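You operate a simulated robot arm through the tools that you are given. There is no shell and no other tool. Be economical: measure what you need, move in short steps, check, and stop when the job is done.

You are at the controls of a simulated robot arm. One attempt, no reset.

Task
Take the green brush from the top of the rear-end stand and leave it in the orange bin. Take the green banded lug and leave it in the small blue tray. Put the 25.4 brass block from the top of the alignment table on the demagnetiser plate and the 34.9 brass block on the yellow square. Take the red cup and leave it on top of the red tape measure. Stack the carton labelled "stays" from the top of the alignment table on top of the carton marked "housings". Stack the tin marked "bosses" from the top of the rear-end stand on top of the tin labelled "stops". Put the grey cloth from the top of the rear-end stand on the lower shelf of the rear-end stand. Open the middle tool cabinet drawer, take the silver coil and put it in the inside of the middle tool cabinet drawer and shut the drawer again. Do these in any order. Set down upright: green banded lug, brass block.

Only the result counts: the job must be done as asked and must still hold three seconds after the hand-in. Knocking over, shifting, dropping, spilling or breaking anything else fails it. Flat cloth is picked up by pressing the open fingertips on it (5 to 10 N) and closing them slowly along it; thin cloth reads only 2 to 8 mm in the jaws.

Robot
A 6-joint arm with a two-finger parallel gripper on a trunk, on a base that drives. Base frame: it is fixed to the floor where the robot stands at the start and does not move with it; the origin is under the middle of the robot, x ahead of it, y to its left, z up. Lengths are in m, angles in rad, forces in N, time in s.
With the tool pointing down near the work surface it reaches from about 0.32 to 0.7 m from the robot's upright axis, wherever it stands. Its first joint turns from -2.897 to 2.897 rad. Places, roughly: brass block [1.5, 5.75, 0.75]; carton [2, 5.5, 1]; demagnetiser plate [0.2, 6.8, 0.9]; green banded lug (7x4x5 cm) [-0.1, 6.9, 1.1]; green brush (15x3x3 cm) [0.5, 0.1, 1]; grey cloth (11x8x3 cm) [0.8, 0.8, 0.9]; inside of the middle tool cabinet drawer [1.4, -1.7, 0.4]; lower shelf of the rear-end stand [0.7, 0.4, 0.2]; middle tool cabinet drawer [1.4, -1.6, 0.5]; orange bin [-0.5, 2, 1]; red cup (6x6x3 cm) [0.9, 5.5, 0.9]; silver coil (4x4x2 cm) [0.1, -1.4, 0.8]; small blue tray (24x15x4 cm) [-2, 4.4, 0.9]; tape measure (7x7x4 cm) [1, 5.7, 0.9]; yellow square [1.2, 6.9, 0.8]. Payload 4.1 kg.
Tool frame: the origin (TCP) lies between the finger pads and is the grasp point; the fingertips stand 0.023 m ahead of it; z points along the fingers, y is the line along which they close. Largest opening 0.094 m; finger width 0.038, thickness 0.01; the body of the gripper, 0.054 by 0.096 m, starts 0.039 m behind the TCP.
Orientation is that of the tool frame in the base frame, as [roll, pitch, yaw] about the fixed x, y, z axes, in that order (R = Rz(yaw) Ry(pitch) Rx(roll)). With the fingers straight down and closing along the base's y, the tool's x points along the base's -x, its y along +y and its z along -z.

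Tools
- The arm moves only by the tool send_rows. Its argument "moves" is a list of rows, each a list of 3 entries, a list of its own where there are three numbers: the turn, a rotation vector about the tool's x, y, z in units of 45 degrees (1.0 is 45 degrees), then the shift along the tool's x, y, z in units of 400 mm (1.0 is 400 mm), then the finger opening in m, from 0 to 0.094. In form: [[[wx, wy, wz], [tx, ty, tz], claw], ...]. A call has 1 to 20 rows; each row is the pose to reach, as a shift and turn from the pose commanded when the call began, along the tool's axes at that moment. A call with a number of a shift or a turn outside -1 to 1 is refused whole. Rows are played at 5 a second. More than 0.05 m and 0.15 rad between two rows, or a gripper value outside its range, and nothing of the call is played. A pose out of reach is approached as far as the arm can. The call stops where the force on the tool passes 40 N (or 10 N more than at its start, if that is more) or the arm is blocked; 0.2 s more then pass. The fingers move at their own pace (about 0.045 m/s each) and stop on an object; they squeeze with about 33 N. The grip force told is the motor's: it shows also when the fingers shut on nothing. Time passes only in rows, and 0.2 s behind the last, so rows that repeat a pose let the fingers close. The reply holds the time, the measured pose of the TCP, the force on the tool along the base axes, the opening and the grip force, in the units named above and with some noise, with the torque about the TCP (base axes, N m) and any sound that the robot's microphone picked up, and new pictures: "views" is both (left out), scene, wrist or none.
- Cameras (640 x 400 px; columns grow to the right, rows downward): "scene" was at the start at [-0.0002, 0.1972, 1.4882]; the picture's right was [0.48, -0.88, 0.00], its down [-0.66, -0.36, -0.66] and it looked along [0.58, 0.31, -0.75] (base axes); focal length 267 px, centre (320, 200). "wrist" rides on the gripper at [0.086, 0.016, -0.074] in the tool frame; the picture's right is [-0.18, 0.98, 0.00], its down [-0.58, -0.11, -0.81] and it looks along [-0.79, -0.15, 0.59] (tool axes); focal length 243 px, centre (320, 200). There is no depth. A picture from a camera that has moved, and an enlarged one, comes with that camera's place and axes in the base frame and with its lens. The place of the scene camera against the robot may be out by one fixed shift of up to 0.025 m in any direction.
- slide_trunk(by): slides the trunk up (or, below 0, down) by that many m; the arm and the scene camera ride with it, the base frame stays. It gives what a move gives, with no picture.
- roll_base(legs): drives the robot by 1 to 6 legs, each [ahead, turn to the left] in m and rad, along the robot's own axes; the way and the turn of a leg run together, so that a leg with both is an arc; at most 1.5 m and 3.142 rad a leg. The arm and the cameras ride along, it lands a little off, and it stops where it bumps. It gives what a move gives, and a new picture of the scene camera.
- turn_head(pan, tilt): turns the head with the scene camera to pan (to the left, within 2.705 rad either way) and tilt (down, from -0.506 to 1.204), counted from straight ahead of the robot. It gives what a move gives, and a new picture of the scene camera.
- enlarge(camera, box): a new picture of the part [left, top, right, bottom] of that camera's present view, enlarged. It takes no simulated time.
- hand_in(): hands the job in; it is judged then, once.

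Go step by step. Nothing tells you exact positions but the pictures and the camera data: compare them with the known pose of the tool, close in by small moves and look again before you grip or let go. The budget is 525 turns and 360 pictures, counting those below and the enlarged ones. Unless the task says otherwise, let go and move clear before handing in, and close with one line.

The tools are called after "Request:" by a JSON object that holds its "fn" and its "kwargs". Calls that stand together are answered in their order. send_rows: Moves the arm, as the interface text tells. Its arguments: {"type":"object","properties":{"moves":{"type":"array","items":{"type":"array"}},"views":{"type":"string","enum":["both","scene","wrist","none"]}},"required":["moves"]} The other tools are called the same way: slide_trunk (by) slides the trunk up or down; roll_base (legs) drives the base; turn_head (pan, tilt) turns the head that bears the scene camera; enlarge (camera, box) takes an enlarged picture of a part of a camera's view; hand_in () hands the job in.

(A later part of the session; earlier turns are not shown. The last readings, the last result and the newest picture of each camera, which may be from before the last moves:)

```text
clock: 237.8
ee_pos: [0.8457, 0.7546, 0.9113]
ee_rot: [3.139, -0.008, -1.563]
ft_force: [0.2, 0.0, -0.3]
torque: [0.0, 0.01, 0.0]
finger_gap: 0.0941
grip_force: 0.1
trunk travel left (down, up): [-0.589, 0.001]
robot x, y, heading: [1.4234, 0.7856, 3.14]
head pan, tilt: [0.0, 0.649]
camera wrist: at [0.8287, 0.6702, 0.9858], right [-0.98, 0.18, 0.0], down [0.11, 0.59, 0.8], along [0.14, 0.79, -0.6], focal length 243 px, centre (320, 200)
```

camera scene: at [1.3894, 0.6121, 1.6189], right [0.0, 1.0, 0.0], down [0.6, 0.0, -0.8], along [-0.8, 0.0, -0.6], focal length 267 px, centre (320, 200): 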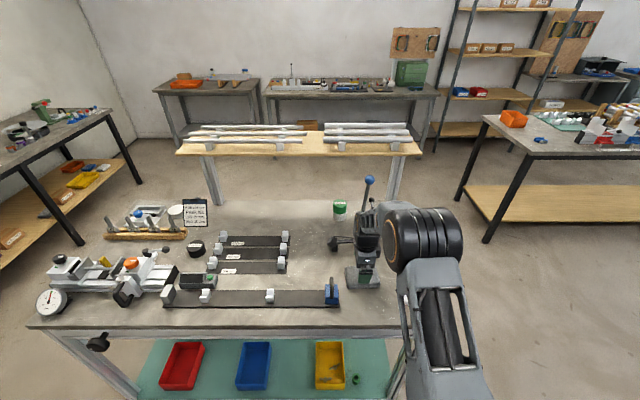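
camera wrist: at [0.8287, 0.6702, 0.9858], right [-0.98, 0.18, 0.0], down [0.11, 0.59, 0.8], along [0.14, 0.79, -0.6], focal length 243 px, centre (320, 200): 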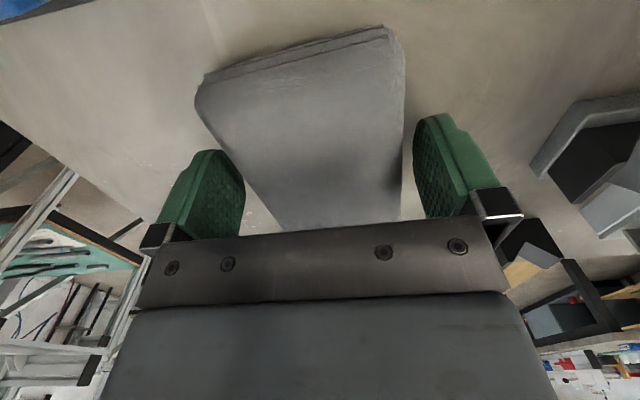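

No contact and the cloth sits between the fingers. I close.

Request:
{"fn": "send_rows", "kwargs": {"moves": [[[0, 0, 0], [0, 0, 0.01], 0.08], [[0, 0, 0], [0, 0, 0.01], 0.07], [[0, 0, 0], [0, 0, 0.01], 0.06], [[0, 0, 0], [0, 0, 0.01], 0.05], [[0, 0, 0], [0, 0, 0.01], 0.04], [[0, 0, 0], [0, 0, 0.01], 0.03], [[0, 0, 0], [0, 0, 0.01], 0.02], [[0, 0, 0], [0, 0, 0.01], 0.01], [[0, 0, 0], [0, 0, 0.01], 0.01]], "views": "wrist"}}

```text
clock: 239.8
ee_pos: [0.8436, 0.7527, 0.9087]
ee_rot: [3.137, -0.007, -1.565]
ft_force: [-3.5, 0.1, 19.9]
torque: [-0.02, -0.04, 0.31]
finger_gap: 0.0807
grip_force: 33.7
trunk travel left (down, up): [-0.589, 0.001]
robot x, y, heading: [1.4251, 0.7889, 3.137]
head pan, tilt: [0.0, 0.649]
camera wrist: at [0.8289, 0.6702, 0.9831], right [-0.98, 0.18, 0.0], down [0.11, 0.59, 0.8], along [0.14, 0.79, -0.6], focal length 243 px, centre (320, 200)
```

wrist: 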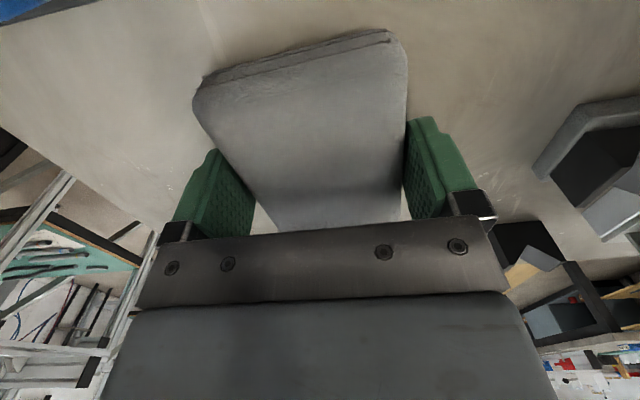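

Gripped at 0.081 m. I lift.

Request:
{"fn": "send_rows", "kwargs": {"moves": [[[0, 0, 0], [0, 0, -0.1], 0.01], [[0, 0, 0], [0, 0, -0.2], 0.01], [[0, 0, 0], [0, 0, -0.3], 0.01]], "views": "both"}}

```text
clock: 240.6
ee_pos: [0.8446, 0.7553, 1.0274]
ee_rot: [3.141, -0.007, -1.566]
ft_force: [0.5, -0.1, -0.8]
torque: [0.02, 0.0, 0.02]
finger_gap: 0.0806
grip_force: 33.0
trunk travel left (down, up): [-0.589, 0.001]
robot x, y, heading: [1.4284, 0.7813, 3.136]
head pan, tilt: [0.0, 0.649]
camera scene: at [1.3899, 0.6121, 1.6188], right [0.0, 1.0, 0.0], down [0.6, 0.0, -0.8], along [-0.8, 0.0, -0.6], focal length 267 px, centre (320, 200)
camera wrist: at [0.8289, 0.6705, 1.1023], right [-0.98, 0.18, 0.0], down [0.11, 0.59, 0.8], along [0.14, 0.79, -0.6], focal length 243 px, centre (320, 200)
```

scene: 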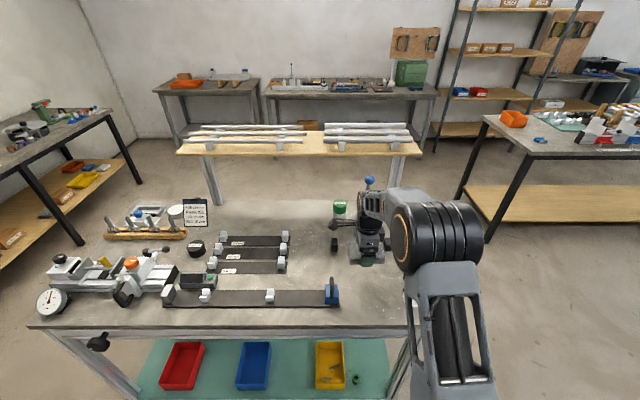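
wrist: 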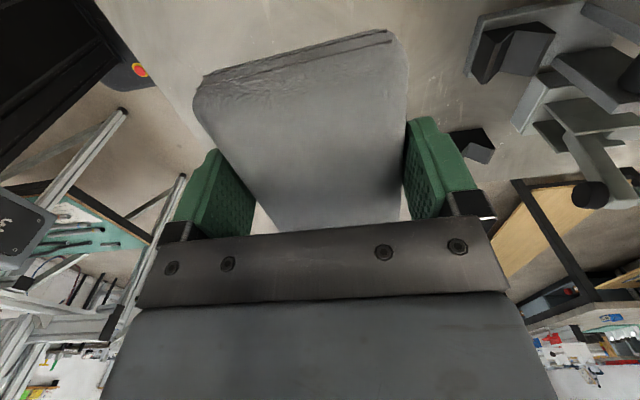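

The cloth is held. I'll place it on the lower shelf from the rear, in the ~20 cm gap between the blue and yellow bins (around y 0.49); first I reposition the base.

Request:
{"fn": "roll_base", "kwargs": {"legs": [[-0.15, 0], [0, 1.571], [0.3, 0], [0, -1.571]]}}

Request:
{"fn": "slide_trunk", "kwargs": {"by": -0.5}}

Request:
{"fn": "turn_head", "kwargs": {"pan": 0.0, "tilt": 0.6}}

```text
clock: 251.3
ee_pos: [0.9898, 0.4696, 1.0281]
ee_rot: [3.138, -0.009, -1.59]
ft_force: [-0.8, -0.7, 0.7]
torque: [-0.02, 0.02, 0.01]
finger_gap: 0.0791
grip_force: 33.3
trunk travel left (down, up): [-0.589, 0.001]
robot x, y, heading: [1.5744, 0.4913, 3.117]
head pan, tilt: [0.0, 0.649]
camera scene: at [1.5321, 0.3173, 1.6189], right [0.02, 1.0, 0.0], down [0.6, -0.01, -0.8], along [-0.8, 0.02, -0.6], focal length 267 px, centre (320, 200)
```

scene: 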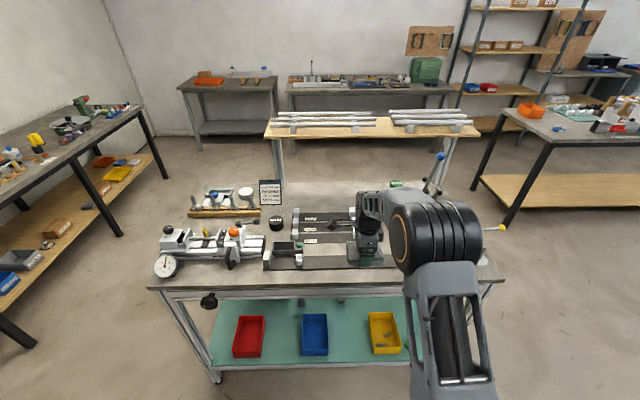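

```text
refused: -0.5 is not a number from -0.4 to 0.4
```

```text
clock: 251.9
ee_pos: [0.9904, 0.4694, 1.0276]
ee_rot: [3.138, -0.009, -1.589]
ft_force: [-0.3, 0.3, 0.7]
torque: [-0.01, 0.0, -0.01]
finger_gap: 0.0791
grip_force: 32.7
trunk travel left (down, up): [-0.589, 0.001]
robot x, y, heading: [1.5746, 0.4887, 3.117]
head pan, tilt: [0.0, 0.6]
camera scene: at [1.5305, 0.3173, 1.6232], right [0.02, 1.0, 0.0], down [0.56, -0.01, -0.82], along [-0.82, 0.02, -0.57], focal length 267 px, centre (320, 200)
```

scene: 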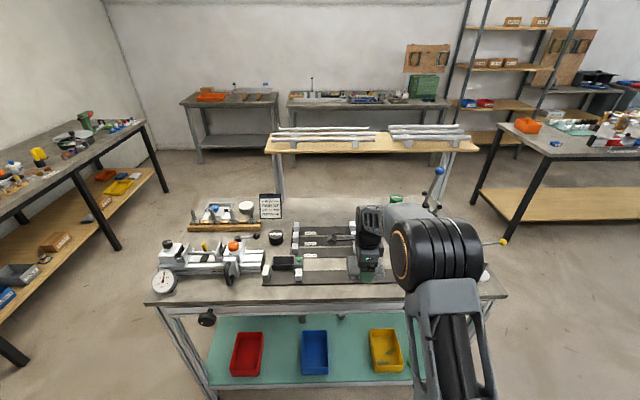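

The gap is centred near y 0.47. I back away from the table before lowering the trunk.

Request:
{"fn": "roll_base", "kwargs": {"legs": [[-0.22, 0.024]]}}

Request:
{"fn": "slide_trunk", "kwargs": {"by": -0.4}}

Request:
{"fn": "send_rows", "kwargs": {"moves": [[[0, 0, 0], [0, 0, 0.12], 0.01], [[0, 0, 0], [0, 0, 0.24], 0.01], [[0, 0, 0], [0, 0, 0.36], 0.01], [[0, 0, 0], [0, 0, 0.48], 0.01], [[0, 0, 0], [0, 0, 0.6], 0.01]], "views": "scene"}}

```text
clock: 253.6
ee_pos: [1.2095, 0.4519, 1.0273]
ee_rot: [3.139, -0.009, -1.563]
ft_force: [0.1, -0.1, -0.1]
torque: [0.0, 0.0, -0.01]
finger_gap: 0.079
grip_force: 33.3
trunk travel left (down, up): [-0.589, 0.001]
robot x, y, heading: [1.7904, 0.4908, -3.14]
head pan, tilt: [0.0, 0.6]
camera scene: at [1.7549, 0.3139, 1.6232], right [0.0, 1.0, 0.0], down [0.56, 0.0, -0.83], along [-0.83, 0.0, -0.56], focal length 267 px, centre (320, 200)
```

scene: 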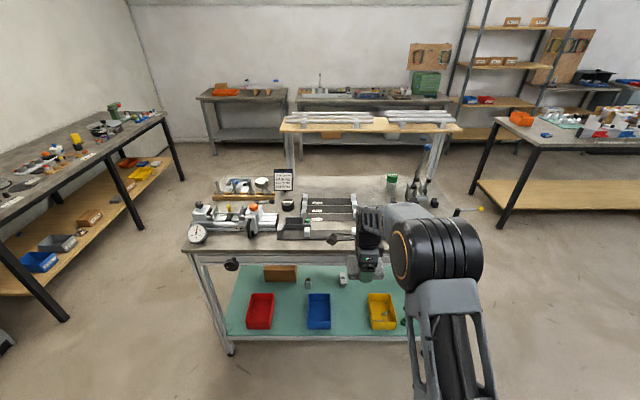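

```text
clock: 257.4
ee_pos: [1.2104, 0.4514, 0.6279]
ee_rot: [3.138, -0.007, -1.561]
ft_force: [1.0, 0.1, -0.7]
torque: [0.0, 0.0, -0.01]
finger_gap: 0.0791
grip_force: 32.7
trunk travel left (down, up): [-0.189, 0.401]
robot x, y, heading: [1.7873, 0.4868, -3.138]
head pan, tilt: [0.0, 0.6]
```

```text
clock: 258.6
ee_pos: [1.2094, 0.4495, 0.3891]
ee_rot: [3.138, -0.007, -1.562]
ft_force: [0.3, 0.2, 0.0]
torque: [0.02, 0.02, 0.02]
finger_gap: 0.0793
grip_force: 32.9
trunk travel left (down, up): [-0.189, 0.401]
robot x, y, heading: [1.794, 0.4872, -3.141]
head pan, tilt: [0.0, 0.6]
camera scene: at [1.7544, 0.314, 1.2233], right [0.0, 1.0, 0.0], down [0.56, 0.0, -0.83], along [-0.83, 0.0, -0.56], focal length 267 px, centre (320, 200)
```

scene: 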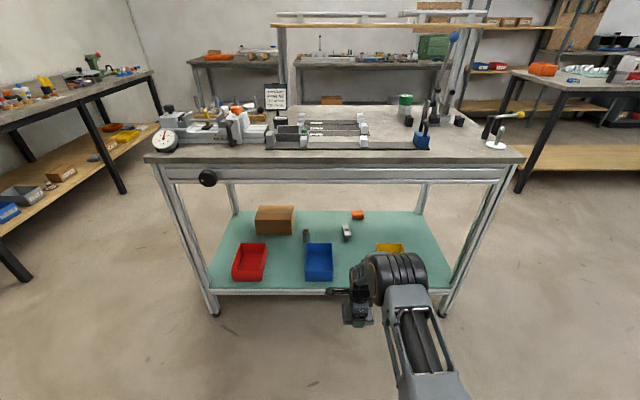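

Reaching low works well. I shift 4 cm toward the yellow bin side for clearance and drive in.

Request:
{"fn": "send_rows", "kwargs": {"moves": [[[0, 0, 0], [-0.09, 0, 0], 0.01]], "views": "none"}}

Request:
{"fn": "roll_base", "kwargs": {"legs": [[0.2, 0]]}}

Request:
{"fn": "send_rows", "kwargs": {"moves": [[[0, 0, 0], [0, 0, 0], 0.01]], "views": "wrist"}}

```text
clock: 259.0
ee_pos: [1.209, 0.4859, 0.3862]
ee_rot: [3.139, -0.008, -1.562]
ft_force: [-0.1, -0.5, -0.9]
torque: [0.01, 0.0, 0.0]
finger_gap: 0.079
grip_force: 33.4
trunk travel left (down, up): [-0.189, 0.401]
robot x, y, heading: [1.7903, 0.4853, -3.142]
head pan, tilt: [0.0, 0.6]
```

```text
clock: 260.6
ee_pos: [1.0058, 0.4855, 0.3871]
ee_rot: [3.139, -0.009, -1.563]
ft_force: [0.0, 0.5, 0.5]
torque: [-0.02, 0.0, 0.0]
finger_gap: 0.0791
grip_force: 33.5
trunk travel left (down, up): [-0.189, 0.401]
robot x, y, heading: [1.5862, 0.4833, -3.142]
head pan, tilt: [0.0, 0.6]
camera scene: at [1.551, 0.3136, 1.2232], right [0.0, 1.0, 0.0], down [0.56, 0.0, -0.83], along [-0.83, 0.0, -0.56], focal length 267 px, centre (320, 200)
```

scene: 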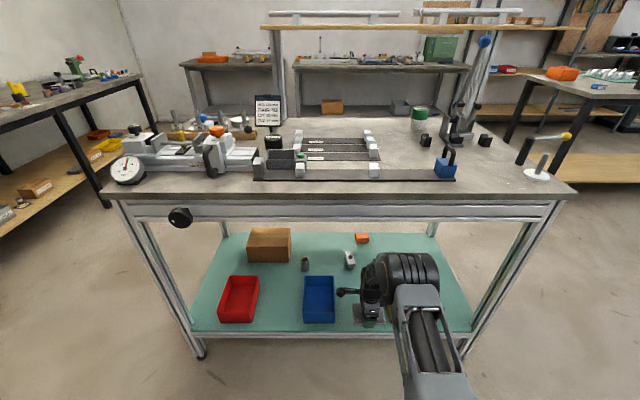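

```text
clock: 261.1
ee_pos: [1.0047, 0.4842, 0.3865]
ee_rot: [3.139, -0.007, -1.562]
ft_force: [0.5, 1.3, -0.4]
torque: [0.0, 0.0, 0.01]
finger_gap: 0.0793
grip_force: 32.9
trunk travel left (down, up): [-0.189, 0.401]
robot x, y, heading: [1.5867, 0.4858, -3.143]
head pan, tilt: [0.0, 0.6]
camera wrist: at [0.9906, 0.4003, 0.4618], right [-0.98, 0.18, 0.0], down [0.11, 0.59, 0.8], along [0.14, 0.79, -0.6], focal length 243 px, centre (320, 200)
```

wrist: 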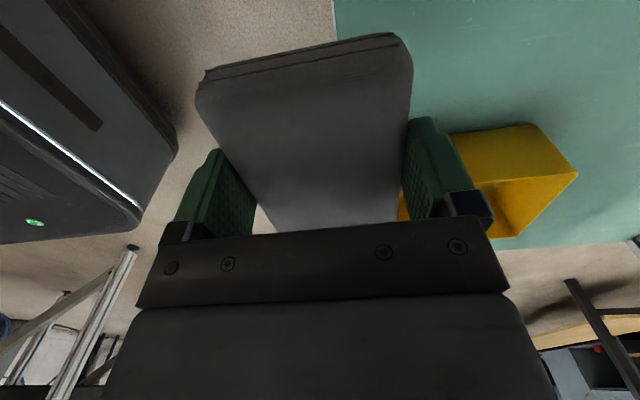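

Request:
{"fn": "roll_base", "kwargs": {"legs": [[0.085, 0]]}}

Request:
{"fn": "send_rows", "kwargs": {"moves": [[[0, 0, 0], [0, 0, 0.1], 0.01], [[0, 0, 0], [0, 0, 0.19], 0.01], [[0, 0, 0], [0, 0, 0.22], 0.01]], "views": "both"}}

```text
clock: 262.1
ee_pos: [0.9223, 0.4849, 0.3867]
ee_rot: [3.136, -0.009, -1.561]
ft_force: [1.0, -0.6, -0.5]
torque: [0.0, -0.01, -0.01]
finger_gap: 0.079
grip_force: 32.8
trunk travel left (down, up): [-0.189, 0.401]
robot x, y, heading: [1.5, 0.4846, -3.143]
head pan, tilt: [0.0, 0.6]
camera scene: at [1.4661, 0.3134, 1.2232], right [0.0, 1.0, 0.0], down [0.56, 0.0, -0.83], along [-0.83, 0.0, -0.56], focal length 267 px, centre (320, 200)
```

scene: 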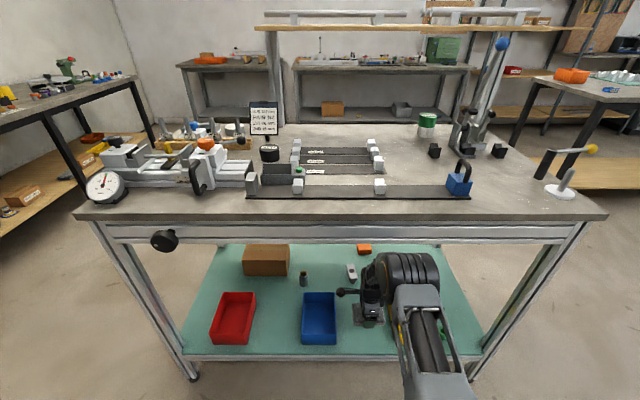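

```text
clock: 262.9
ee_pos: [0.9216, 0.4845, 0.2974]
ee_rot: [3.138, -0.007, -1.562]
ft_force: [0.5, 0.0, 0.0]
torque: [0.01, -0.02, -0.01]
finger_gap: 0.0791
grip_force: 33.0
trunk travel left (down, up): [-0.189, 0.401]
robot x, y, heading: [1.5044, 0.4861, -3.139]
head pan, tilt: [0.0, 0.6]
camera scene: at [1.466, 0.3134, 1.2232], right [0.0, 1.0, 0.0], down [0.56, 0.0, -0.83], along [-0.83, 0.0, -0.56], focal length 267 px, centre (320, 200)
camera wrist: at [0.9059, 0.3999, 0.373], right [-0.98, 0.18, 0.0], down [0.11, 0.59, 0.8], along [0.14, 0.79, -0.6], focal length 243 px, centre (320, 200)
```

scene: 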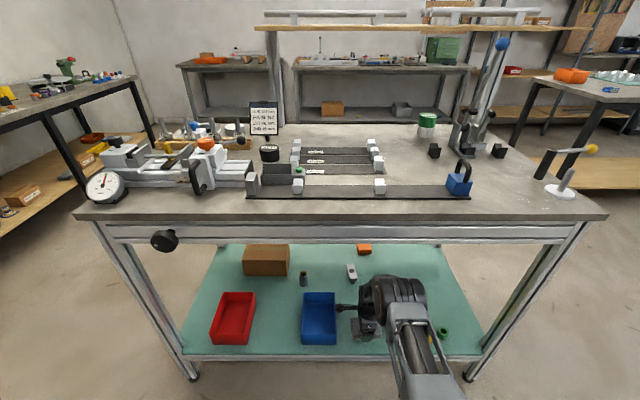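
wrist: 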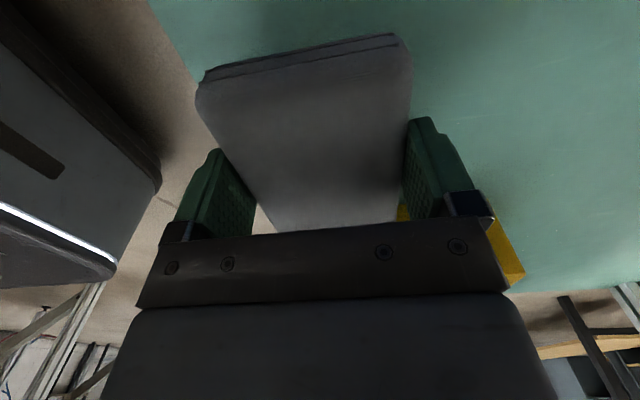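

The shelf edge is close to the cloth's rear side, so I move 4 cm further in before setting down.

Request:
{"fn": "roll_base", "kwargs": {"legs": [[0.04, 0]]}}

Request:
{"fn": "send_rows", "kwargs": {"moves": [[[0, 0, 0], [0, 0, 0.015], 0.01], [[0, 0, 0], [0, 0, 0.03], 0.01], [[0, 0, 0], [0, 0, 0.045], 0.01]], "views": "wrist"}}

```text
clock: 263.8
ee_pos: [0.8814, 0.4842, 0.2983]
ee_rot: [3.138, -0.008, -1.563]
ft_force: [1.3, 0.7, -1.0]
torque: [0.02, -0.01, -0.02]
finger_gap: 0.0791
grip_force: 32.8
trunk travel left (down, up): [-0.189, 0.401]
robot x, y, heading: [1.4665, 0.4861, -3.143]
head pan, tilt: [0.0, 0.6]
camera scene: at [1.4263, 0.3133, 1.2232], right [0.0, 1.0, 0.0], down [0.56, 0.0, -0.83], along [-0.83, 0.0, -0.56], focal length 267 px, centre (320, 200)
```

scene: 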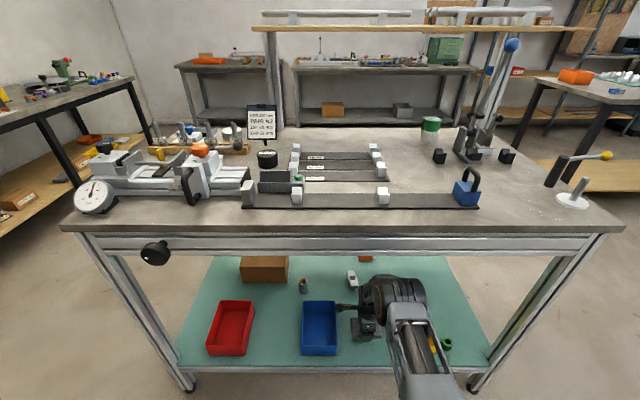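

```text
clock: 264.6
ee_pos: [0.8822, 0.4841, 0.28]
ee_rot: [3.139, -0.01, -1.564]
ft_force: [-0.9, 0.6, -0.2]
torque: [-0.02, 0.0, 0.01]
finger_gap: 0.0791
grip_force: 33.1
trunk travel left (down, up): [-0.189, 0.401]
robot x, y, heading: [1.4639, 0.4877, -3.138]
head pan, tilt: [0.0, 0.6]
camera wrist: at [0.866, 0.4001, 0.3556], right [-0.98, 0.17, 0.0], down [0.11, 0.59, 0.8], along [0.14, 0.79, -0.6], focal length 243 px, centre (320, 200)
```

wrist: 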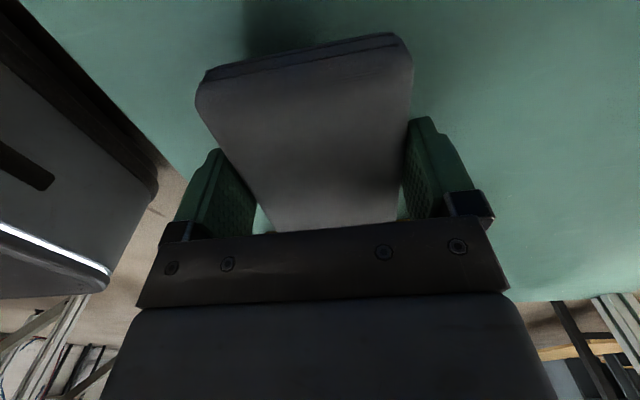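

Request:
{"fn": "send_rows", "kwargs": {"moves": [[[0, 0, 0], [0, 0, 0.015], 0.01], [[0, 0, 0], [0, 0, 0.03], 0.01], [[0, 0, 0], [0, 0, 0.045], 0.01], [[0, 0, 0], [0, 0, 0.06], 0.01]], "views": "none"}}

```text
clock: 265.6
ee_pos: [0.88, 0.4838, 0.263]
ee_rot: [3.137, -0.009, -1.563]
ft_force: [6.0, -0.6, 20.7]
torque: [0.07, -0.33, -0.02]
finger_gap: 0.0791
grip_force: 33.0
trunk travel left (down, up): [-0.189, 0.401]
robot x, y, heading: [1.4624, 0.4855, -3.143]
head pan, tilt: [0.0, 0.6]
stopped in row 4: the force on the tool passed its limit (the readings are from after the stop); the commanded pose is now the measured one
```

Touching the shelf. I release and lift.

Request:
{"fn": "send_rows", "kwargs": {"moves": [[[0, 0, 0], [0, 0, -0.005], 0.085], [[0, 0, 0], [0, 0, -0.005], 0.093], [[0, 0, 0], [0, 0, -0.005], 0.093], [[0, 0, 0], [0, 0, -0.1], 0.093], [[0, 0, 0], [0, 0, -0.2], 0.093], [[0, 0, 0], [0, 0, -0.3], 0.093]], "views": "wrist"}}

Request:
{"fn": "roll_base", "kwargs": {"legs": [[-0.33, 0]]}}

```text
clock: 267.0
ee_pos: [0.893, 0.4842, 0.3632]
ee_rot: [-3.111, -0.01, -1.562]
ft_force: [-0.6, 1.1, -0.5]
torque: [-0.03, 0.0, 0.01]
finger_gap: 0.0928
grip_force: 0.0
trunk travel left (down, up): [-0.189, 0.401]
robot x, y, heading: [1.4636, 0.4846, -3.136]
head pan, tilt: [0.0, 0.6]
camera wrist: at [0.8748, 0.4004, 0.437], right [-0.98, 0.17, -0.03], down [0.08, 0.59, 0.8], along [0.16, 0.79, -0.59], focal length 243 px, centre (320, 200)
```

wrist: 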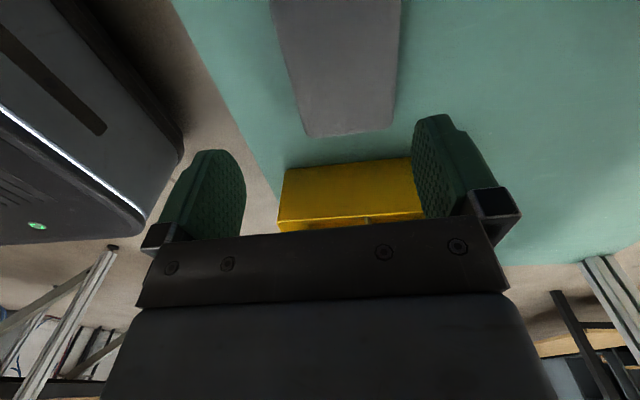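

```text
clock: 269.2
ee_pos: [1.2097, 0.4859, 0.3787]
ee_rot: [3.14, -0.009, -1.562]
ft_force: [0.4, 1.1, 0.2]
torque: [-0.02, -0.02, 0.02]
finger_gap: 0.093
grip_force: 0.0
trunk travel left (down, up): [-0.189, 0.401]
robot x, y, heading: [1.79, 0.4865, -3.139]
head pan, tilt: [0.0, 0.6]
camera scene: at [1.7539, 0.314, 1.2232], right [0.0, 1.0, 0.0], down [0.56, 0.0, -0.83], along [-0.83, 0.0, -0.56], focal length 267 px, centre (320, 200)
```

scene: 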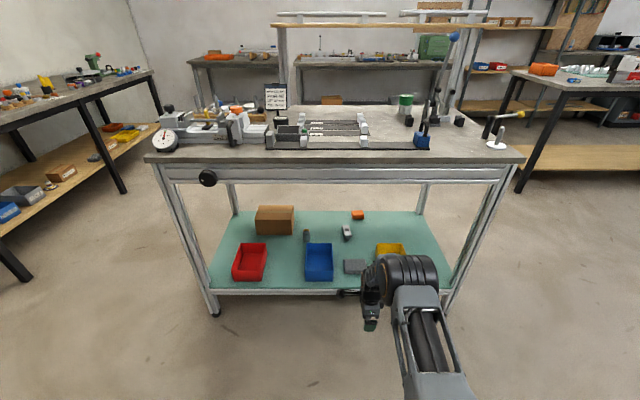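

The cloth rests on the lower shelf. Next the coil and drawer; I raise the arm, straighten the hand, and drive toward the tool cabinet.

Request:
{"fn": "send_rows", "kwargs": {"moves": [[[0, 0, 0], [0, 0, -0.12], 0.09], [[0, 0, 0], [0, 0, -0.24], 0.09], [[0, 0, 0], [0, 0, -0.36], 0.09], [[0, 0, 0], [0, 0, -0.48], 0.09], [[0, 0, 0], [0, 0, -0.6], 0.09]], "views": "none"}}

Request:
{"fn": "slide_trunk", "kwargs": {"by": 0.35}}

Request:
{"fn": "send_rows", "kwargs": {"moves": [[[0, 0, -0.17], [0, 0, 0], 0.09], [[0, 0, -0.34], [0, 0, 0], 0.09], [[0, 0, -0.51], [0, 0, 0], 0.09], [[0, 0, -0.68], [0, 0, 0], 0.09], [[0, 0, -0.85], [0, 0, 0], 0.09], [[0, 0, -1], [0, 0, 0], 0.09]], "views": "none"}}

Request:
{"fn": "send_rows", "kwargs": {"moves": [[[0, 0, -0.17], [0, 0, 0], 0.09], [[0, 0, -0.34], [0, 0, 0], 0.09], [[0, 0, -0.51], [0, 0, 0], 0.09], [[0, 0, -0.68], [0, 0, 0], 0.09], [[0, 0, -0.85], [0, 0, 0], 0.09], [[0, 0, -1], [0, 0, 0], 0.09]], "views": "none"}}

Request:
{"fn": "roll_base", "kwargs": {"legs": [[0, 1.571], [0.7, 0]]}}

```text
clock: 270.4
ee_pos: [1.2088, 0.4878, 0.619]
ee_rot: [-3.14, -0.009, -1.562]
ft_force: [0.2, -0.4, 0.1]
torque: [-0.02, 0.0, 0.03]
finger_gap: 0.0897
grip_force: 0.0
trunk travel left (down, up): [-0.189, 0.401]
robot x, y, heading: [1.7934, 0.4895, -3.143]
head pan, tilt: [0.0, 0.6]
```

```text
clock: 273.8
ee_pos: [1.209, 0.4874, 0.9698]
ee_rot: [-3.142, -0.008, -1.561]
ft_force: [-0.1, -0.3, -0.8]
torque: [0.0, 0.0, 0.0]
finger_gap: 0.0899
grip_force: 0.1
trunk travel left (down, up): [-0.539, 0.051]
robot x, y, heading: [1.7888, 0.4871, -3.142]
head pan, tilt: [0.0, 0.6]
```

```text
clock: 275.2
ee_pos: [1.2092, 0.4884, 0.9681]
ee_rot: [3.134, -0.006, -0.775]
ft_force: [0.3, 0.0, -0.6]
torque: [0.01, -0.01, 0.04]
finger_gap: 0.0901
grip_force: 0.1
trunk travel left (down, up): [-0.539, 0.051]
robot x, y, heading: [1.7925, 0.4854, -3.139]
head pan, tilt: [0.0, 0.6]
```

```text
clock: 276.6
ee_pos: [1.2097, 0.489, 0.9682]
ee_rot: [3.134, 0.0, 0.011]
ft_force: [-0.2, 0.1, 0.4]
torque: [0.0, 0.02, 0.02]
finger_gap: 0.0897
grip_force: 0.0
trunk travel left (down, up): [-0.539, 0.051]
robot x, y, heading: [1.7914, 0.4878, -3.139]
head pan, tilt: [0.0, 0.6]
```

```text
clock: 284.3
ee_pos: [1.7869, -0.7894, 0.9685]
ee_rot: [3.135, 0.0, 1.575]
ft_force: [-0.4, -0.6, 0.1]
torque: [0.01, -0.01, 0.0]
finger_gap: 0.0901
grip_force: 0.0
trunk travel left (down, up): [-0.539, 0.051]
robot x, y, heading: [1.7921, -0.2081, -1.57]
head pan, tilt: [0.0, 0.6]
camera scene: at [1.9471, -0.2434, 1.5732], right [-1.0, 0.0, 0.0], down [0.0, 0.57, -0.82], along [0.0, -0.82, -0.57], focal length 267 px, centre (320, 200)
```

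scene: 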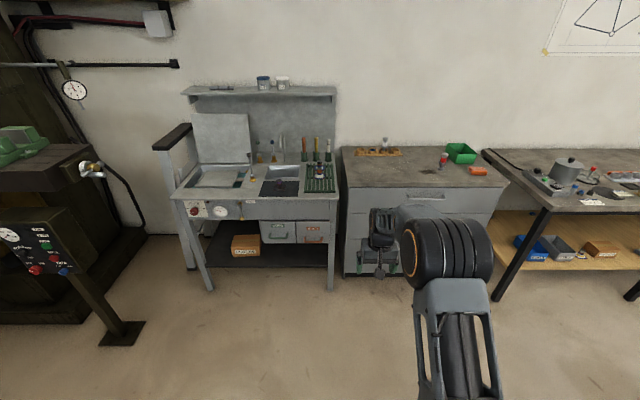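

I see the grey three-drawer cabinet, roughly x 1.0–1.8, front near y -1.48. I move in front of it and look at the middle handle.

Request:
{"fn": "roll_base", "kwargs": {"legs": [[0, -0.714], [0.55, 0], [0, 0.714]]}}

Request:
{"fn": "slide_trunk", "kwargs": {"by": -0.3}}

Request:
{"fn": "turn_head", "kwargs": {"pan": -0.1, "tilt": 0.7}}

Request:
{"fn": "send_rows", "kwargs": {"moves": [[[0, 0, 0], [0, 0, 0], 0.09]], "views": "wrist"}}

```text
clock: 291.2
ee_pos: [1.4209, -1.1989, 0.9679]
ee_rot: [3.133, -0.001, 1.565]
ft_force: [0.8, 0.0, -0.4]
torque: [-0.03, 0.0, 0.02]
finger_gap: 0.0896
grip_force: 0.0
trunk travel left (down, up): [-0.539, 0.051]
robot x, y, heading: [1.4312, -0.6149, -1.586]
head pan, tilt: [0.0, 0.6]
camera scene: at [1.589, -0.6543, 1.5732], right [-1.0, 0.01, 0.0], down [0.01, 0.56, -0.83], along [-0.01, -0.82, -0.56], focal length 267 px, centre (320, 200)
```

scene: 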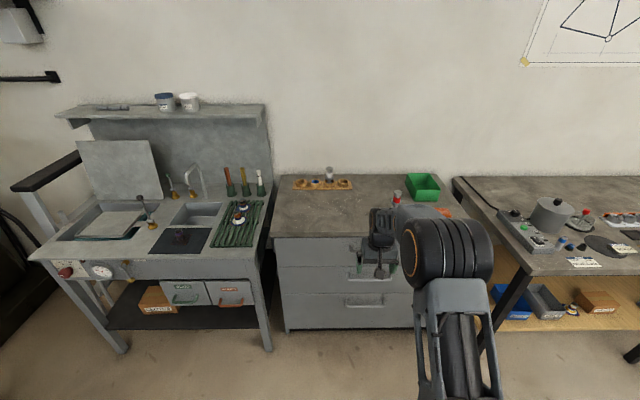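

```text
clock: 294.2
ee_pos: [1.4222, -1.1987, 0.6683]
ee_rot: [3.132, 0.0, 1.566]
ft_force: [0.0, -0.8, 0.2]
torque: [0.03, 0.02, 0.0]
finger_gap: 0.0899
grip_force: 0.0
trunk travel left (down, up): [-0.239, 0.351]
robot x, y, heading: [1.4335, -0.6179, -1.583]
head pan, tilt: [0.0, 0.6]
```

```text
clock: 294.9
ee_pos: [1.4216, -1.1985, 0.668]
ee_rot: [3.134, 0.001, 1.564]
ft_force: [0.4, -0.5, 0.4]
torque: [-0.04, -0.02, -0.01]
finger_gap: 0.0901
grip_force: 0.1
trunk travel left (down, up): [-0.239, 0.351]
robot x, y, heading: [1.4326, -0.6152, -1.586]
head pan, tilt: [-0.099, 0.7]
camera scene: at [1.5803, -0.6504, 1.2646], right [-0.99, 0.11, 0.0], down [0.07, 0.64, -0.77], along [-0.09, -0.76, -0.64], focal length 267 px, centre (320, 200)
```

scene: 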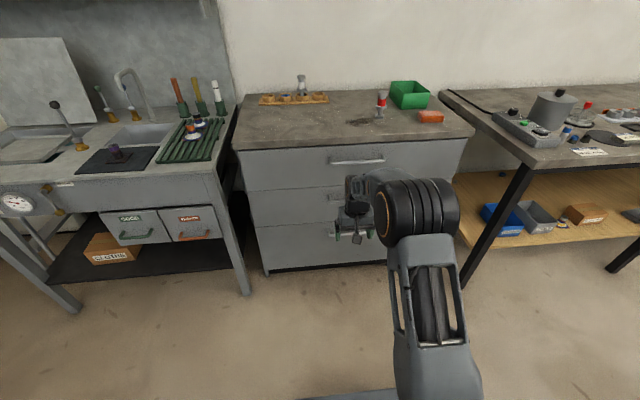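

```text
clock: 295.3
ee_pos: [1.4217, -1.1991, 0.6683]
ee_rot: [3.133, 0.002, 1.565]
ft_force: [0.3, -0.4, 1.2]
torque: [-0.01, -0.01, -0.03]
finger_gap: 0.09
grip_force: 0.0
trunk travel left (down, up): [-0.239, 0.351]
robot x, y, heading: [1.4287, -0.6161, -1.584]
head pan, tilt: [-0.099, 0.7]
camera wrist: at [1.4376, -1.1107, 0.7427], right [0.98, -0.19, 0.01], down [-0.12, -0.58, 0.81], along [-0.15, -0.79, -0.59], focal length 243 px, centre (320, 200)
```

wrist: 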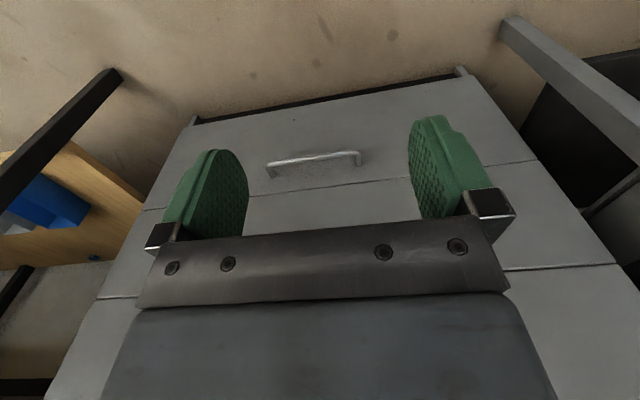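

The middle handle is a horizontal bar about 20 cm long near (1.35, -1.48, 0.56). I'll spin the hand 90° so the fingers close vertically, then pitch it forward.

Request:
{"fn": "send_rows", "kwargs": {"moves": [[[0, 0, 0.17], [0, 0, 0], 0.09], [[0, 0, 0.34], [0, 0, 0], 0.09], [[0, 0, 0.51], [0, 0, 0], 0.09], [[0, 0, 0.68], [0, 0, 0], 0.09], [[0, 0, 0.85], [0, 0, 0], 0.09], [[0, 0, 1], [0, 0, 0], 0.09]], "views": "none"}}

Request:
{"fn": "send_rows", "kwargs": {"moves": [[[0, 0, 0.17], [0, 0, 0], 0.09], [[0, 0, 0.34], [0, 0, 0], 0.09], [[0, 0, 0.51], [0, 0, 0], 0.09], [[0, 0, 0.68], [0, 0, 0], 0.09], [[0, 0, 0.85], [0, 0, 0], 0.09], [[0, 0, 1], [0, 0, 0], 0.09]], "views": "none"}}

Request:
{"fn": "slide_trunk", "kwargs": {"by": -0.15}}

```text
clock: 296.7
ee_pos: [1.4213, -1.1989, 0.6681]
ee_rot: [3.136, -0.007, 0.777]
ft_force: [0.6, 0.0, -0.6]
torque: [0.02, 0.02, 0.0]
finger_gap: 0.09
grip_force: 0.0
trunk travel left (down, up): [-0.239, 0.351]
robot x, y, heading: [1.4314, -0.6173, -1.582]
head pan, tilt: [-0.099, 0.7]
```

```text
clock: 298.1
ee_pos: [1.4215, -1.1987, 0.6677]
ee_rot: [-3.141, -0.009, -0.01]
ft_force: [-0.3, 0.3, 1.0]
torque: [0.02, 0.02, 0.01]
finger_gap: 0.0901
grip_force: 0.0
trunk travel left (down, up): [-0.239, 0.351]
robot x, y, heading: [1.4321, -0.6154, -1.585]
head pan, tilt: [-0.099, 0.7]
```

```text
clock: 299.8
ee_pos: [1.4223, -1.1979, 0.5182]
ee_rot: [3.14, -0.008, -0.006]
ft_force: [-0.4, 0.1, 1.3]
torque: [0.03, -0.02, 0.02]
finger_gap: 0.0901
grip_force: 0.1
trunk travel left (down, up): [-0.089, 0.501]
robot x, y, heading: [1.4339, -0.6144, -1.583]
head pan, tilt: [-0.099, 0.7]
```

Request:
{"fn": "send_rows", "kwargs": {"moves": [[[-0.17, 0, 0], [0, 0, 0], 0.09], [[-0.34, 0, 0], [0, 0, 0], 0.09], [[-0.51, 0, 0], [0, 0, 0], 0.09], [[-0.68, 0, 0], [0, 0, 0], 0.09], [[-0.85, 0, 0], [0, 0, 0], 0.09], [[-1, 0, 0], [0, 0, 0], 0.09]], "views": "none"}}

Request:
{"fn": "send_rows", "kwargs": {"moves": [[[-0.17, 0, 0], [0, 0, 0], 0.06], [[-0.34, 0, 0], [0, 0, 0], 0.06]], "views": "both"}}

```text
clock: 301.2
ee_pos: [1.4223, -1.1979, 0.5186]
ee_rot: [2.354, -0.009, -0.007]
ft_force: [-0.7, 0.9, 0.7]
torque: [0.0, -0.01, -0.03]
finger_gap: 0.0901
grip_force: 0.1
trunk travel left (down, up): [-0.089, 0.501]
robot x, y, heading: [1.4315, -0.6185, -1.579]
head pan, tilt: [-0.099, 0.7]
```

```text
clock: 301.8
ee_pos: [1.4213, -1.1983, 0.5181]
ee_rot: [2.088, -0.01, -0.005]
ft_force: [-0.4, -0.2, -0.2]
torque: [-0.01, 0.01, -0.02]
finger_gap: 0.0599
grip_force: 0.0
trunk travel left (down, up): [-0.089, 0.501]
robot x, y, heading: [1.4292, -0.6177, -1.579]
head pan, tilt: [-0.099, 0.7]
camera scene: at [1.5803, -0.6503, 1.1146], right [-0.99, 0.11, 0.0], down [0.07, 0.64, -0.77], along [-0.09, -0.76, -0.64], focal length 267 px, centre (320, 200)
camera wrist: at [1.5075, -1.1409, 0.5696], right [-0.19, -0.48, 0.85], down [-0.58, 0.76, 0.3], along [-0.79, -0.44, -0.43], focal length 243 px, centre (320, 200)
```

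scene: 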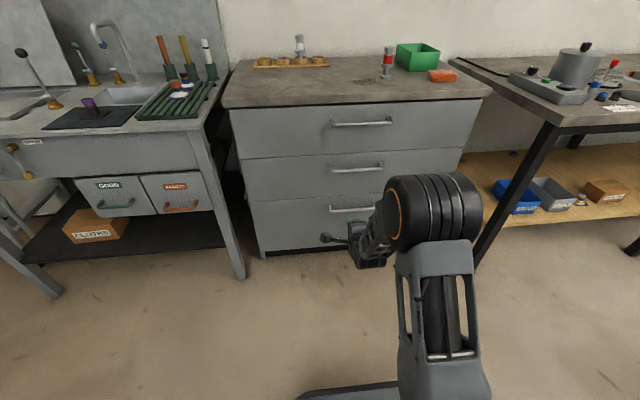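
wrist: 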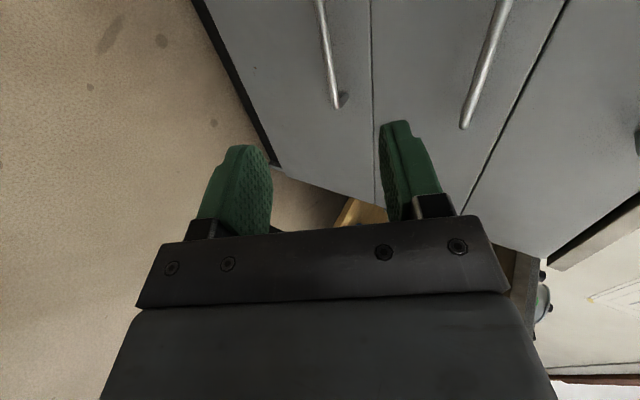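

Middle bar handle: centre about (1.35, -1.48, 0.565). I line up the fingers with it and drive in.

Request:
{"fn": "send_rows", "kwargs": {"moves": [[[0, 0, 0], [-0.09, 0.09, -0.05], 0.07], [[0, 0, 0], [-0.178, 0.189, -0.108], 0.07]], "views": "none"}}

Request:
{"fn": "roll_base", "kwargs": {"legs": [[0.2, 0]]}}

Request:
{"fn": "send_rows", "kwargs": {"moves": [[[0, 0, 0], [0, 0, 0], 0.07]], "views": "wrist"}}

```text
refused: row 1 steps farther than a row can; nothing moved
```

```text
clock: 303.4
ee_pos: [1.4182, -1.3985, 0.5184]
ee_rot: [2.089, -0.01, -0.005]
ft_force: [-0.7, 0.0, 0.6]
torque: [0.03, 0.03, 0.02]
finger_gap: 0.06
grip_force: 0.1
trunk travel left (down, up): [-0.089, 0.501]
robot x, y, heading: [1.4281, -0.8165, -1.584]
head pan, tilt: [-0.099, 0.7]
camera scene: at [1.5777, -0.8499, 1.1146], right [-0.99, 0.11, 0.0], down [0.07, 0.64, -0.76], along [-0.09, -0.76, -0.64], focal length 267 px, centre (320, 200)
```

scene: 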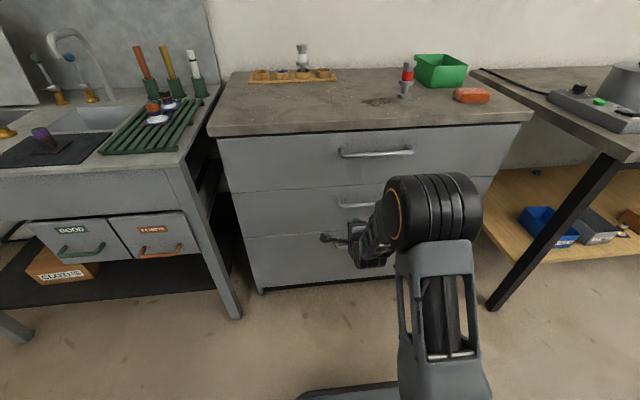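

```text
clock: 303.8
ee_pos: [1.4181, -1.3967, 0.5193]
ee_rot: [2.089, -0.008, -0.005]
ft_force: [-0.5, 0.6, -0.4]
torque: [-0.04, 0.0, 0.01]
finger_gap: 0.0698
grip_force: 0.0
trunk travel left (down, up): [-0.089, 0.501]
robot x, y, heading: [1.4319, -0.815, -1.583]
head pan, tilt: [-0.099, 0.7]
camera wrist: at [1.505, -1.3406, 0.5695], right [-0.19, -0.49, 0.85], down [-0.58, 0.76, 0.3], along [-0.79, -0.44, -0.43], focal length 243 px, centre (320, 200)
```

wrist: 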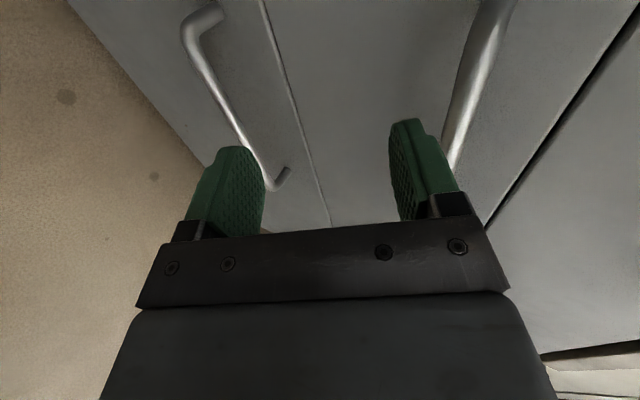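

Request:
{"fn": "send_rows", "kwargs": {"moves": [[[0, 0, 0], [-0.057, 0.055, -0.031], 0.07], [[0, 0, 0], [-0.113, 0.11, -0.062], 0.07], [[0, 0, 0], [-0.17, 0.165, -0.094], 0.07]], "views": "wrist"}}

```text
clock: 304.6
ee_pos: [1.3497, -1.398, 0.5931]
ee_rot: [2.089, -0.008, -0.006]
ft_force: [-0.7, 0.6, -0.4]
torque: [0.0, 0.01, 0.03]
finger_gap: 0.07
grip_force: 0.1
trunk travel left (down, up): [-0.089, 0.501]
robot x, y, heading: [1.4303, -0.8143, -1.588]
head pan, tilt: [-0.099, 0.7]
camera wrist: at [1.4364, -1.3398, 0.6448], right [-0.19, -0.49, 0.85], down [-0.58, 0.76, 0.3], along [-0.79, -0.44, -0.43], focal length 243 px, centre (320, 200)
```

wrist: 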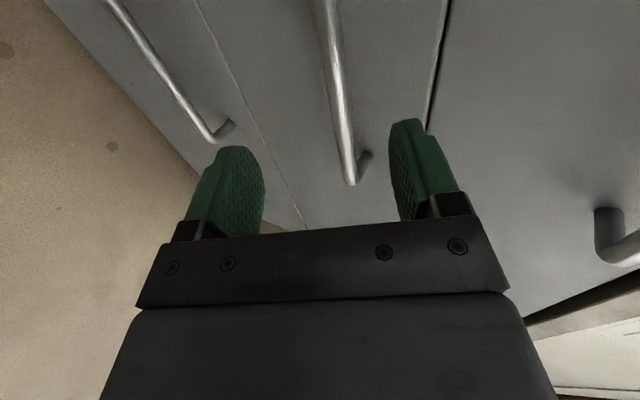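

Request:
{"fn": "send_rows", "kwargs": {"moves": [[[0, 0, 0], [0, 0.03, 0.05], 0.07], [[0, 0, 0], [0, 0.03, 0.11], 0.07]], "views": "wrist"}}

```text
clock: 305.2
ee_pos: [1.35, -1.4424, 0.5836]
ee_rot: [2.089, -0.008, -0.005]
ft_force: [0.8, 0.3, 0.3]
torque: [0.0, 0.03, -0.01]
finger_gap: 0.0701
grip_force: 0.1
trunk travel left (down, up): [-0.089, 0.501]
robot x, y, heading: [1.4277, -0.8168, -1.587]
head pan, tilt: [-0.099, 0.7]
camera wrist: at [1.4371, -1.3847, 0.6334], right [-0.19, -0.49, 0.85], down [-0.58, 0.76, 0.3], along [-0.79, -0.44, -0.43], focal length 243 px, centre (320, 200)
```

wrist: 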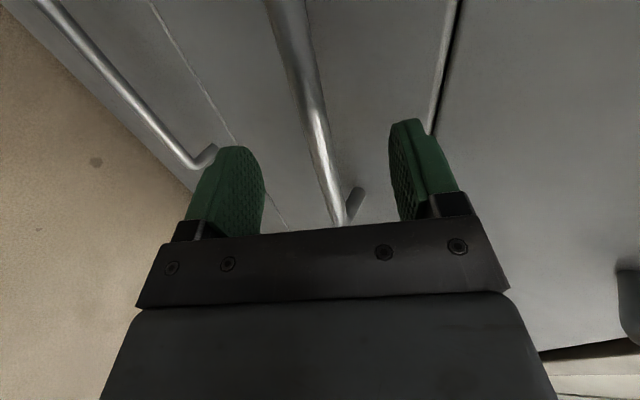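

Request:
{"fn": "send_rows", "kwargs": {"moves": [[[0, 0, 0], [0, -0.02, 0.05], 0.07], [[0, 0, 0], [0, -0.02, 0.115], 0.07]], "views": "wrist"}}

```text
clock: 305.8
ee_pos: [1.3504, -1.4703, 0.5586]
ee_rot: [2.083, -0.007, -0.003]
ft_force: [2.9, 28.9, 11.3]
torque: [-1.25, 0.09, 0.26]
finger_gap: 0.0679
grip_force: 0.1
trunk travel left (down, up): [-0.089, 0.501]
robot x, y, heading: [1.4279, -0.8182, -1.585]
head pan, tilt: [-0.099, 0.7]
stopped in row 2: the force on the tool passed its limit (the readings are from after the stop); the commanded pose is now the measured one
camera wrist: at [1.4369, -1.4113, 0.6093], right [-0.19, -0.48, 0.86], down [-0.58, 0.76, 0.3], along [-0.79, -0.44, -0.42], focal length 243 px, centre (320, 200)
```

wrist: 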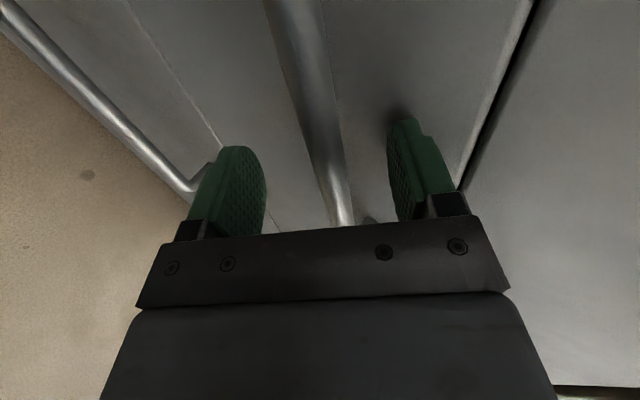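

The upper fingertip met the drawer face and the bar is between the pads. I back off slightly and close.

Request:
{"fn": "send_rows", "kwargs": {"moves": [[[0, 0, 0], [0, 0, -0.005], 0.05], [[0, 0, 0], [0, 0, 0.0], 0.03], [[0, 0, 0], [0, 0, 0.005], 0.01], [[0, 0, 0], [0, 0, 0.005], 0.005], [[0, 0, 0], [0, 0, 0.005], 0.005]], "views": "wrist"}}

```text
clock: 307.0
ee_pos: [1.3503, -1.4746, 0.56]
ee_rot: [2.076, -0.006, -0.004]
ft_force: [-1.7, -6.6, 31.5]
torque: [0.06, 0.44, 0.23]
finger_gap: 0.0185
grip_force: 15.0
trunk travel left (down, up): [-0.089, 0.501]
robot x, y, heading: [1.4298, -0.8116, -1.584]
head pan, tilt: [-0.099, 0.7]
camera wrist: at [1.4366, -1.4158, 0.6107], right [-0.19, -0.47, 0.86], down [-0.58, 0.76, 0.29], along [-0.79, -0.44, -0.42], focal length 243 px, centre (320, 200)
```

wrist: 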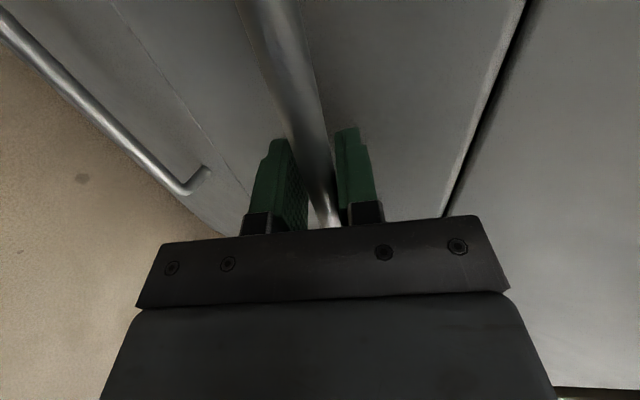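

Request:
{"fn": "send_rows", "kwargs": {"moves": [[[0, 0, 0], [0, 0.008, 0], 0.005], [[0, 0, 0], [0, 0.015, 0], 0.002], [[0, 0, 0], [0, 0.015, 0], 0.002]], "views": "none"}}

```text
clock: 307.8
ee_pos: [1.3508, -1.4764, 0.5626]
ee_rot: [2.085, -0.008, -0.002]
ft_force: [-1.2, -4.6, 22.3]
torque: [0.17, 0.96, 0.55]
finger_gap: 0.0137
grip_force: 44.7
trunk travel left (down, up): [-0.089, 0.501]
robot x, y, heading: [1.4317, -0.8169, -1.582]
head pan, tilt: [-0.099, 0.7]
```

Gripped on the bar (13.7 mm). I relieve the side load and pull by driving back.

Request:
{"fn": "send_rows", "kwargs": {"moves": [[[0, 0, 0], [0, 0.01, -0.003], 0.002], [[0, 0, 0], [0, 0.01, -0.003], 0.002]], "views": "none"}}

Request:
{"fn": "roll_base", "kwargs": {"legs": [[-0.08, 0]]}}

```text
clock: 308.4
ee_pos: [1.3516, -1.475, 0.562]
ee_rot: [2.093, -0.006, -0.005]
ft_force: [-2.6, -0.5, 2.3]
torque: [0.04, 1.44, 0.48]
finger_gap: 0.0136
grip_force: 45.1
trunk travel left (down, up): [-0.089, 0.501]
robot x, y, heading: [1.4313, -0.817, -1.585]
head pan, tilt: [-0.099, 0.7]
```

```text
clock: 309.5
ee_pos: [1.3506, -1.3967, 0.5628]
ee_rot: [2.09, -0.009, -0.006]
ft_force: [-16.9, -1.5, -13.3]
torque: [-0.09, 1.8, 0.39]
finger_gap: 0.0141
grip_force: 44.7
trunk travel left (down, up): [-0.089, 0.501]
robot x, y, heading: [1.4342, -0.7367, -1.584]
head pan, tilt: [-0.099, 0.7]
camera scene: at [1.5778, -0.7709, 1.1145], right [-0.99, 0.11, 0.0], down [0.07, 0.64, -0.76], along [-0.09, -0.76, -0.65], focal length 267 px, centre (320, 200)
```

scene: 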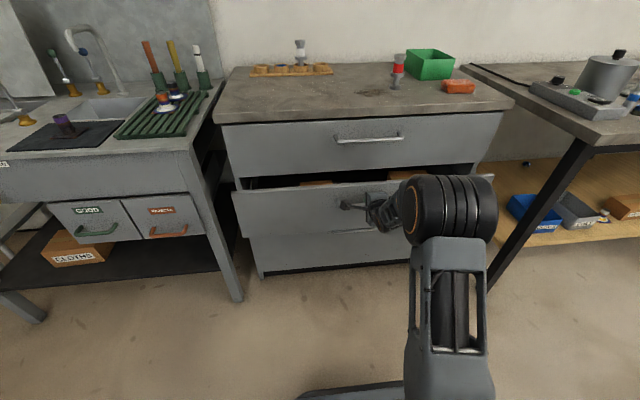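

The drawer opens. I pull it 17 cm further.

Request:
{"fn": "roll_base", "kwargs": {"legs": [[-0.17, 0]]}}

```text
clock: 310.9
ee_pos: [1.3527, -1.2258, 0.5615]
ee_rot: [2.09, -0.012, -0.007]
ft_force: [-32.1, -0.1, -8.6]
torque: [-0.04, 1.49, 0.82]
finger_gap: 0.014
grip_force: 44.9
trunk travel left (down, up): [-0.089, 0.501]
robot x, y, heading: [1.4322, -0.5643, -1.585]
head pan, tilt: [-0.099, 0.7]
camera scene: at [1.5795, -0.6004, 1.1147], right [-0.99, 0.12, 0.0], down [0.08, 0.64, -0.76], along [-0.09, -0.76, -0.64], focal length 267 px, centre (320, 200)
```

scene: 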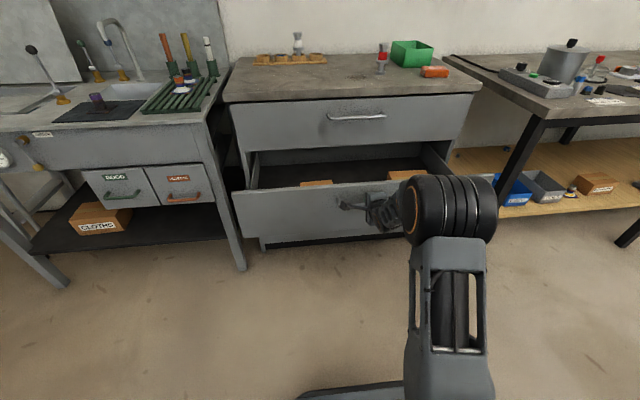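

Open about 25 cm. I release the handle and retreat.

Request:
{"fn": "send_rows", "kwargs": {"moves": [[[0, 0, 0], [0.01, 0, 0], 0.02], [[0, 0, 0], [0.01, 0, 0], 0.06], [[0, 0, 0], [0.01, 0, 0], 0.07], [[0, 0, 0], [0.01, 0, -0.1], 0.07], [[0, 0, 0], [0.01, 0, -0.2], 0.07], [[0, 0, 0], [0.01, 0, -0.3], 0.07]], "views": "none"}}

Request:
{"fn": "slide_trunk", "kwargs": {"by": 0.4}}

Request:
{"fn": "turn_head", "kwargs": {"pan": 0.0, "tilt": 0.75}}

```text
clock: 312.3
ee_pos: [1.3583, -1.121, 0.622]
ee_rot: [2.092, -0.009, -0.008]
ft_force: [0.5, 0.0, -0.3]
torque: [-0.01, 0.01, 0.01]
finger_gap: 0.07
grip_force: 0.0
trunk travel left (down, up): [-0.089, 0.501]
robot x, y, heading: [1.4304, -0.5677, -1.588]
head pan, tilt: [-0.099, 0.7]
```

```text
clock: 316.2
ee_pos: [1.3567, -1.1217, 1.0226]
ee_rot: [2.091, -0.008, -0.009]
ft_force: [0.2, -0.5, -0.3]
torque: [0.01, -0.01, 0.0]
finger_gap: 0.0699
grip_force: 0.1
trunk travel left (down, up): [-0.489, 0.101]
robot x, y, heading: [1.4339, -0.5645, -1.586]
head pan, tilt: [-0.099, 0.7]
```

```text
clock: 316.8
ee_pos: [1.3567, -1.1219, 1.0235]
ee_rot: [2.091, -0.008, -0.008]
ft_force: [-0.2, 0.4, 0.6]
torque: [0.0, -0.01, -0.02]
finger_gap: 0.0701
grip_force: 0.0
trunk travel left (down, up): [-0.489, 0.101]
robot x, y, heading: [1.4341, -0.5667, -1.584]
head pan, tilt: [0.0, 0.75]
camera scene: at [1.5895, -0.5982, 1.5103], right [-1.0, 0.02, 0.0], down [0.01, 0.68, -0.73], along [-0.01, -0.73, -0.68], focal length 267 px, centre (320, 200)
```

scene: 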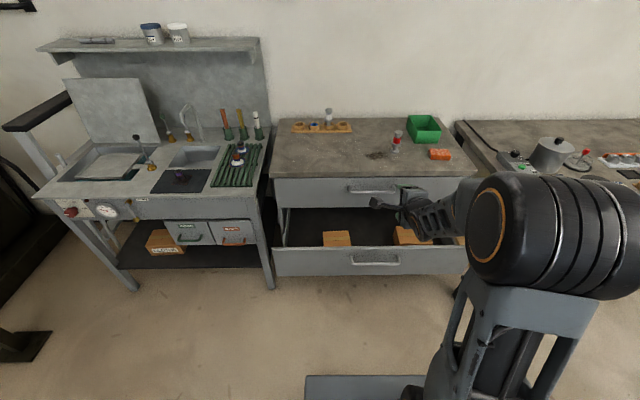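

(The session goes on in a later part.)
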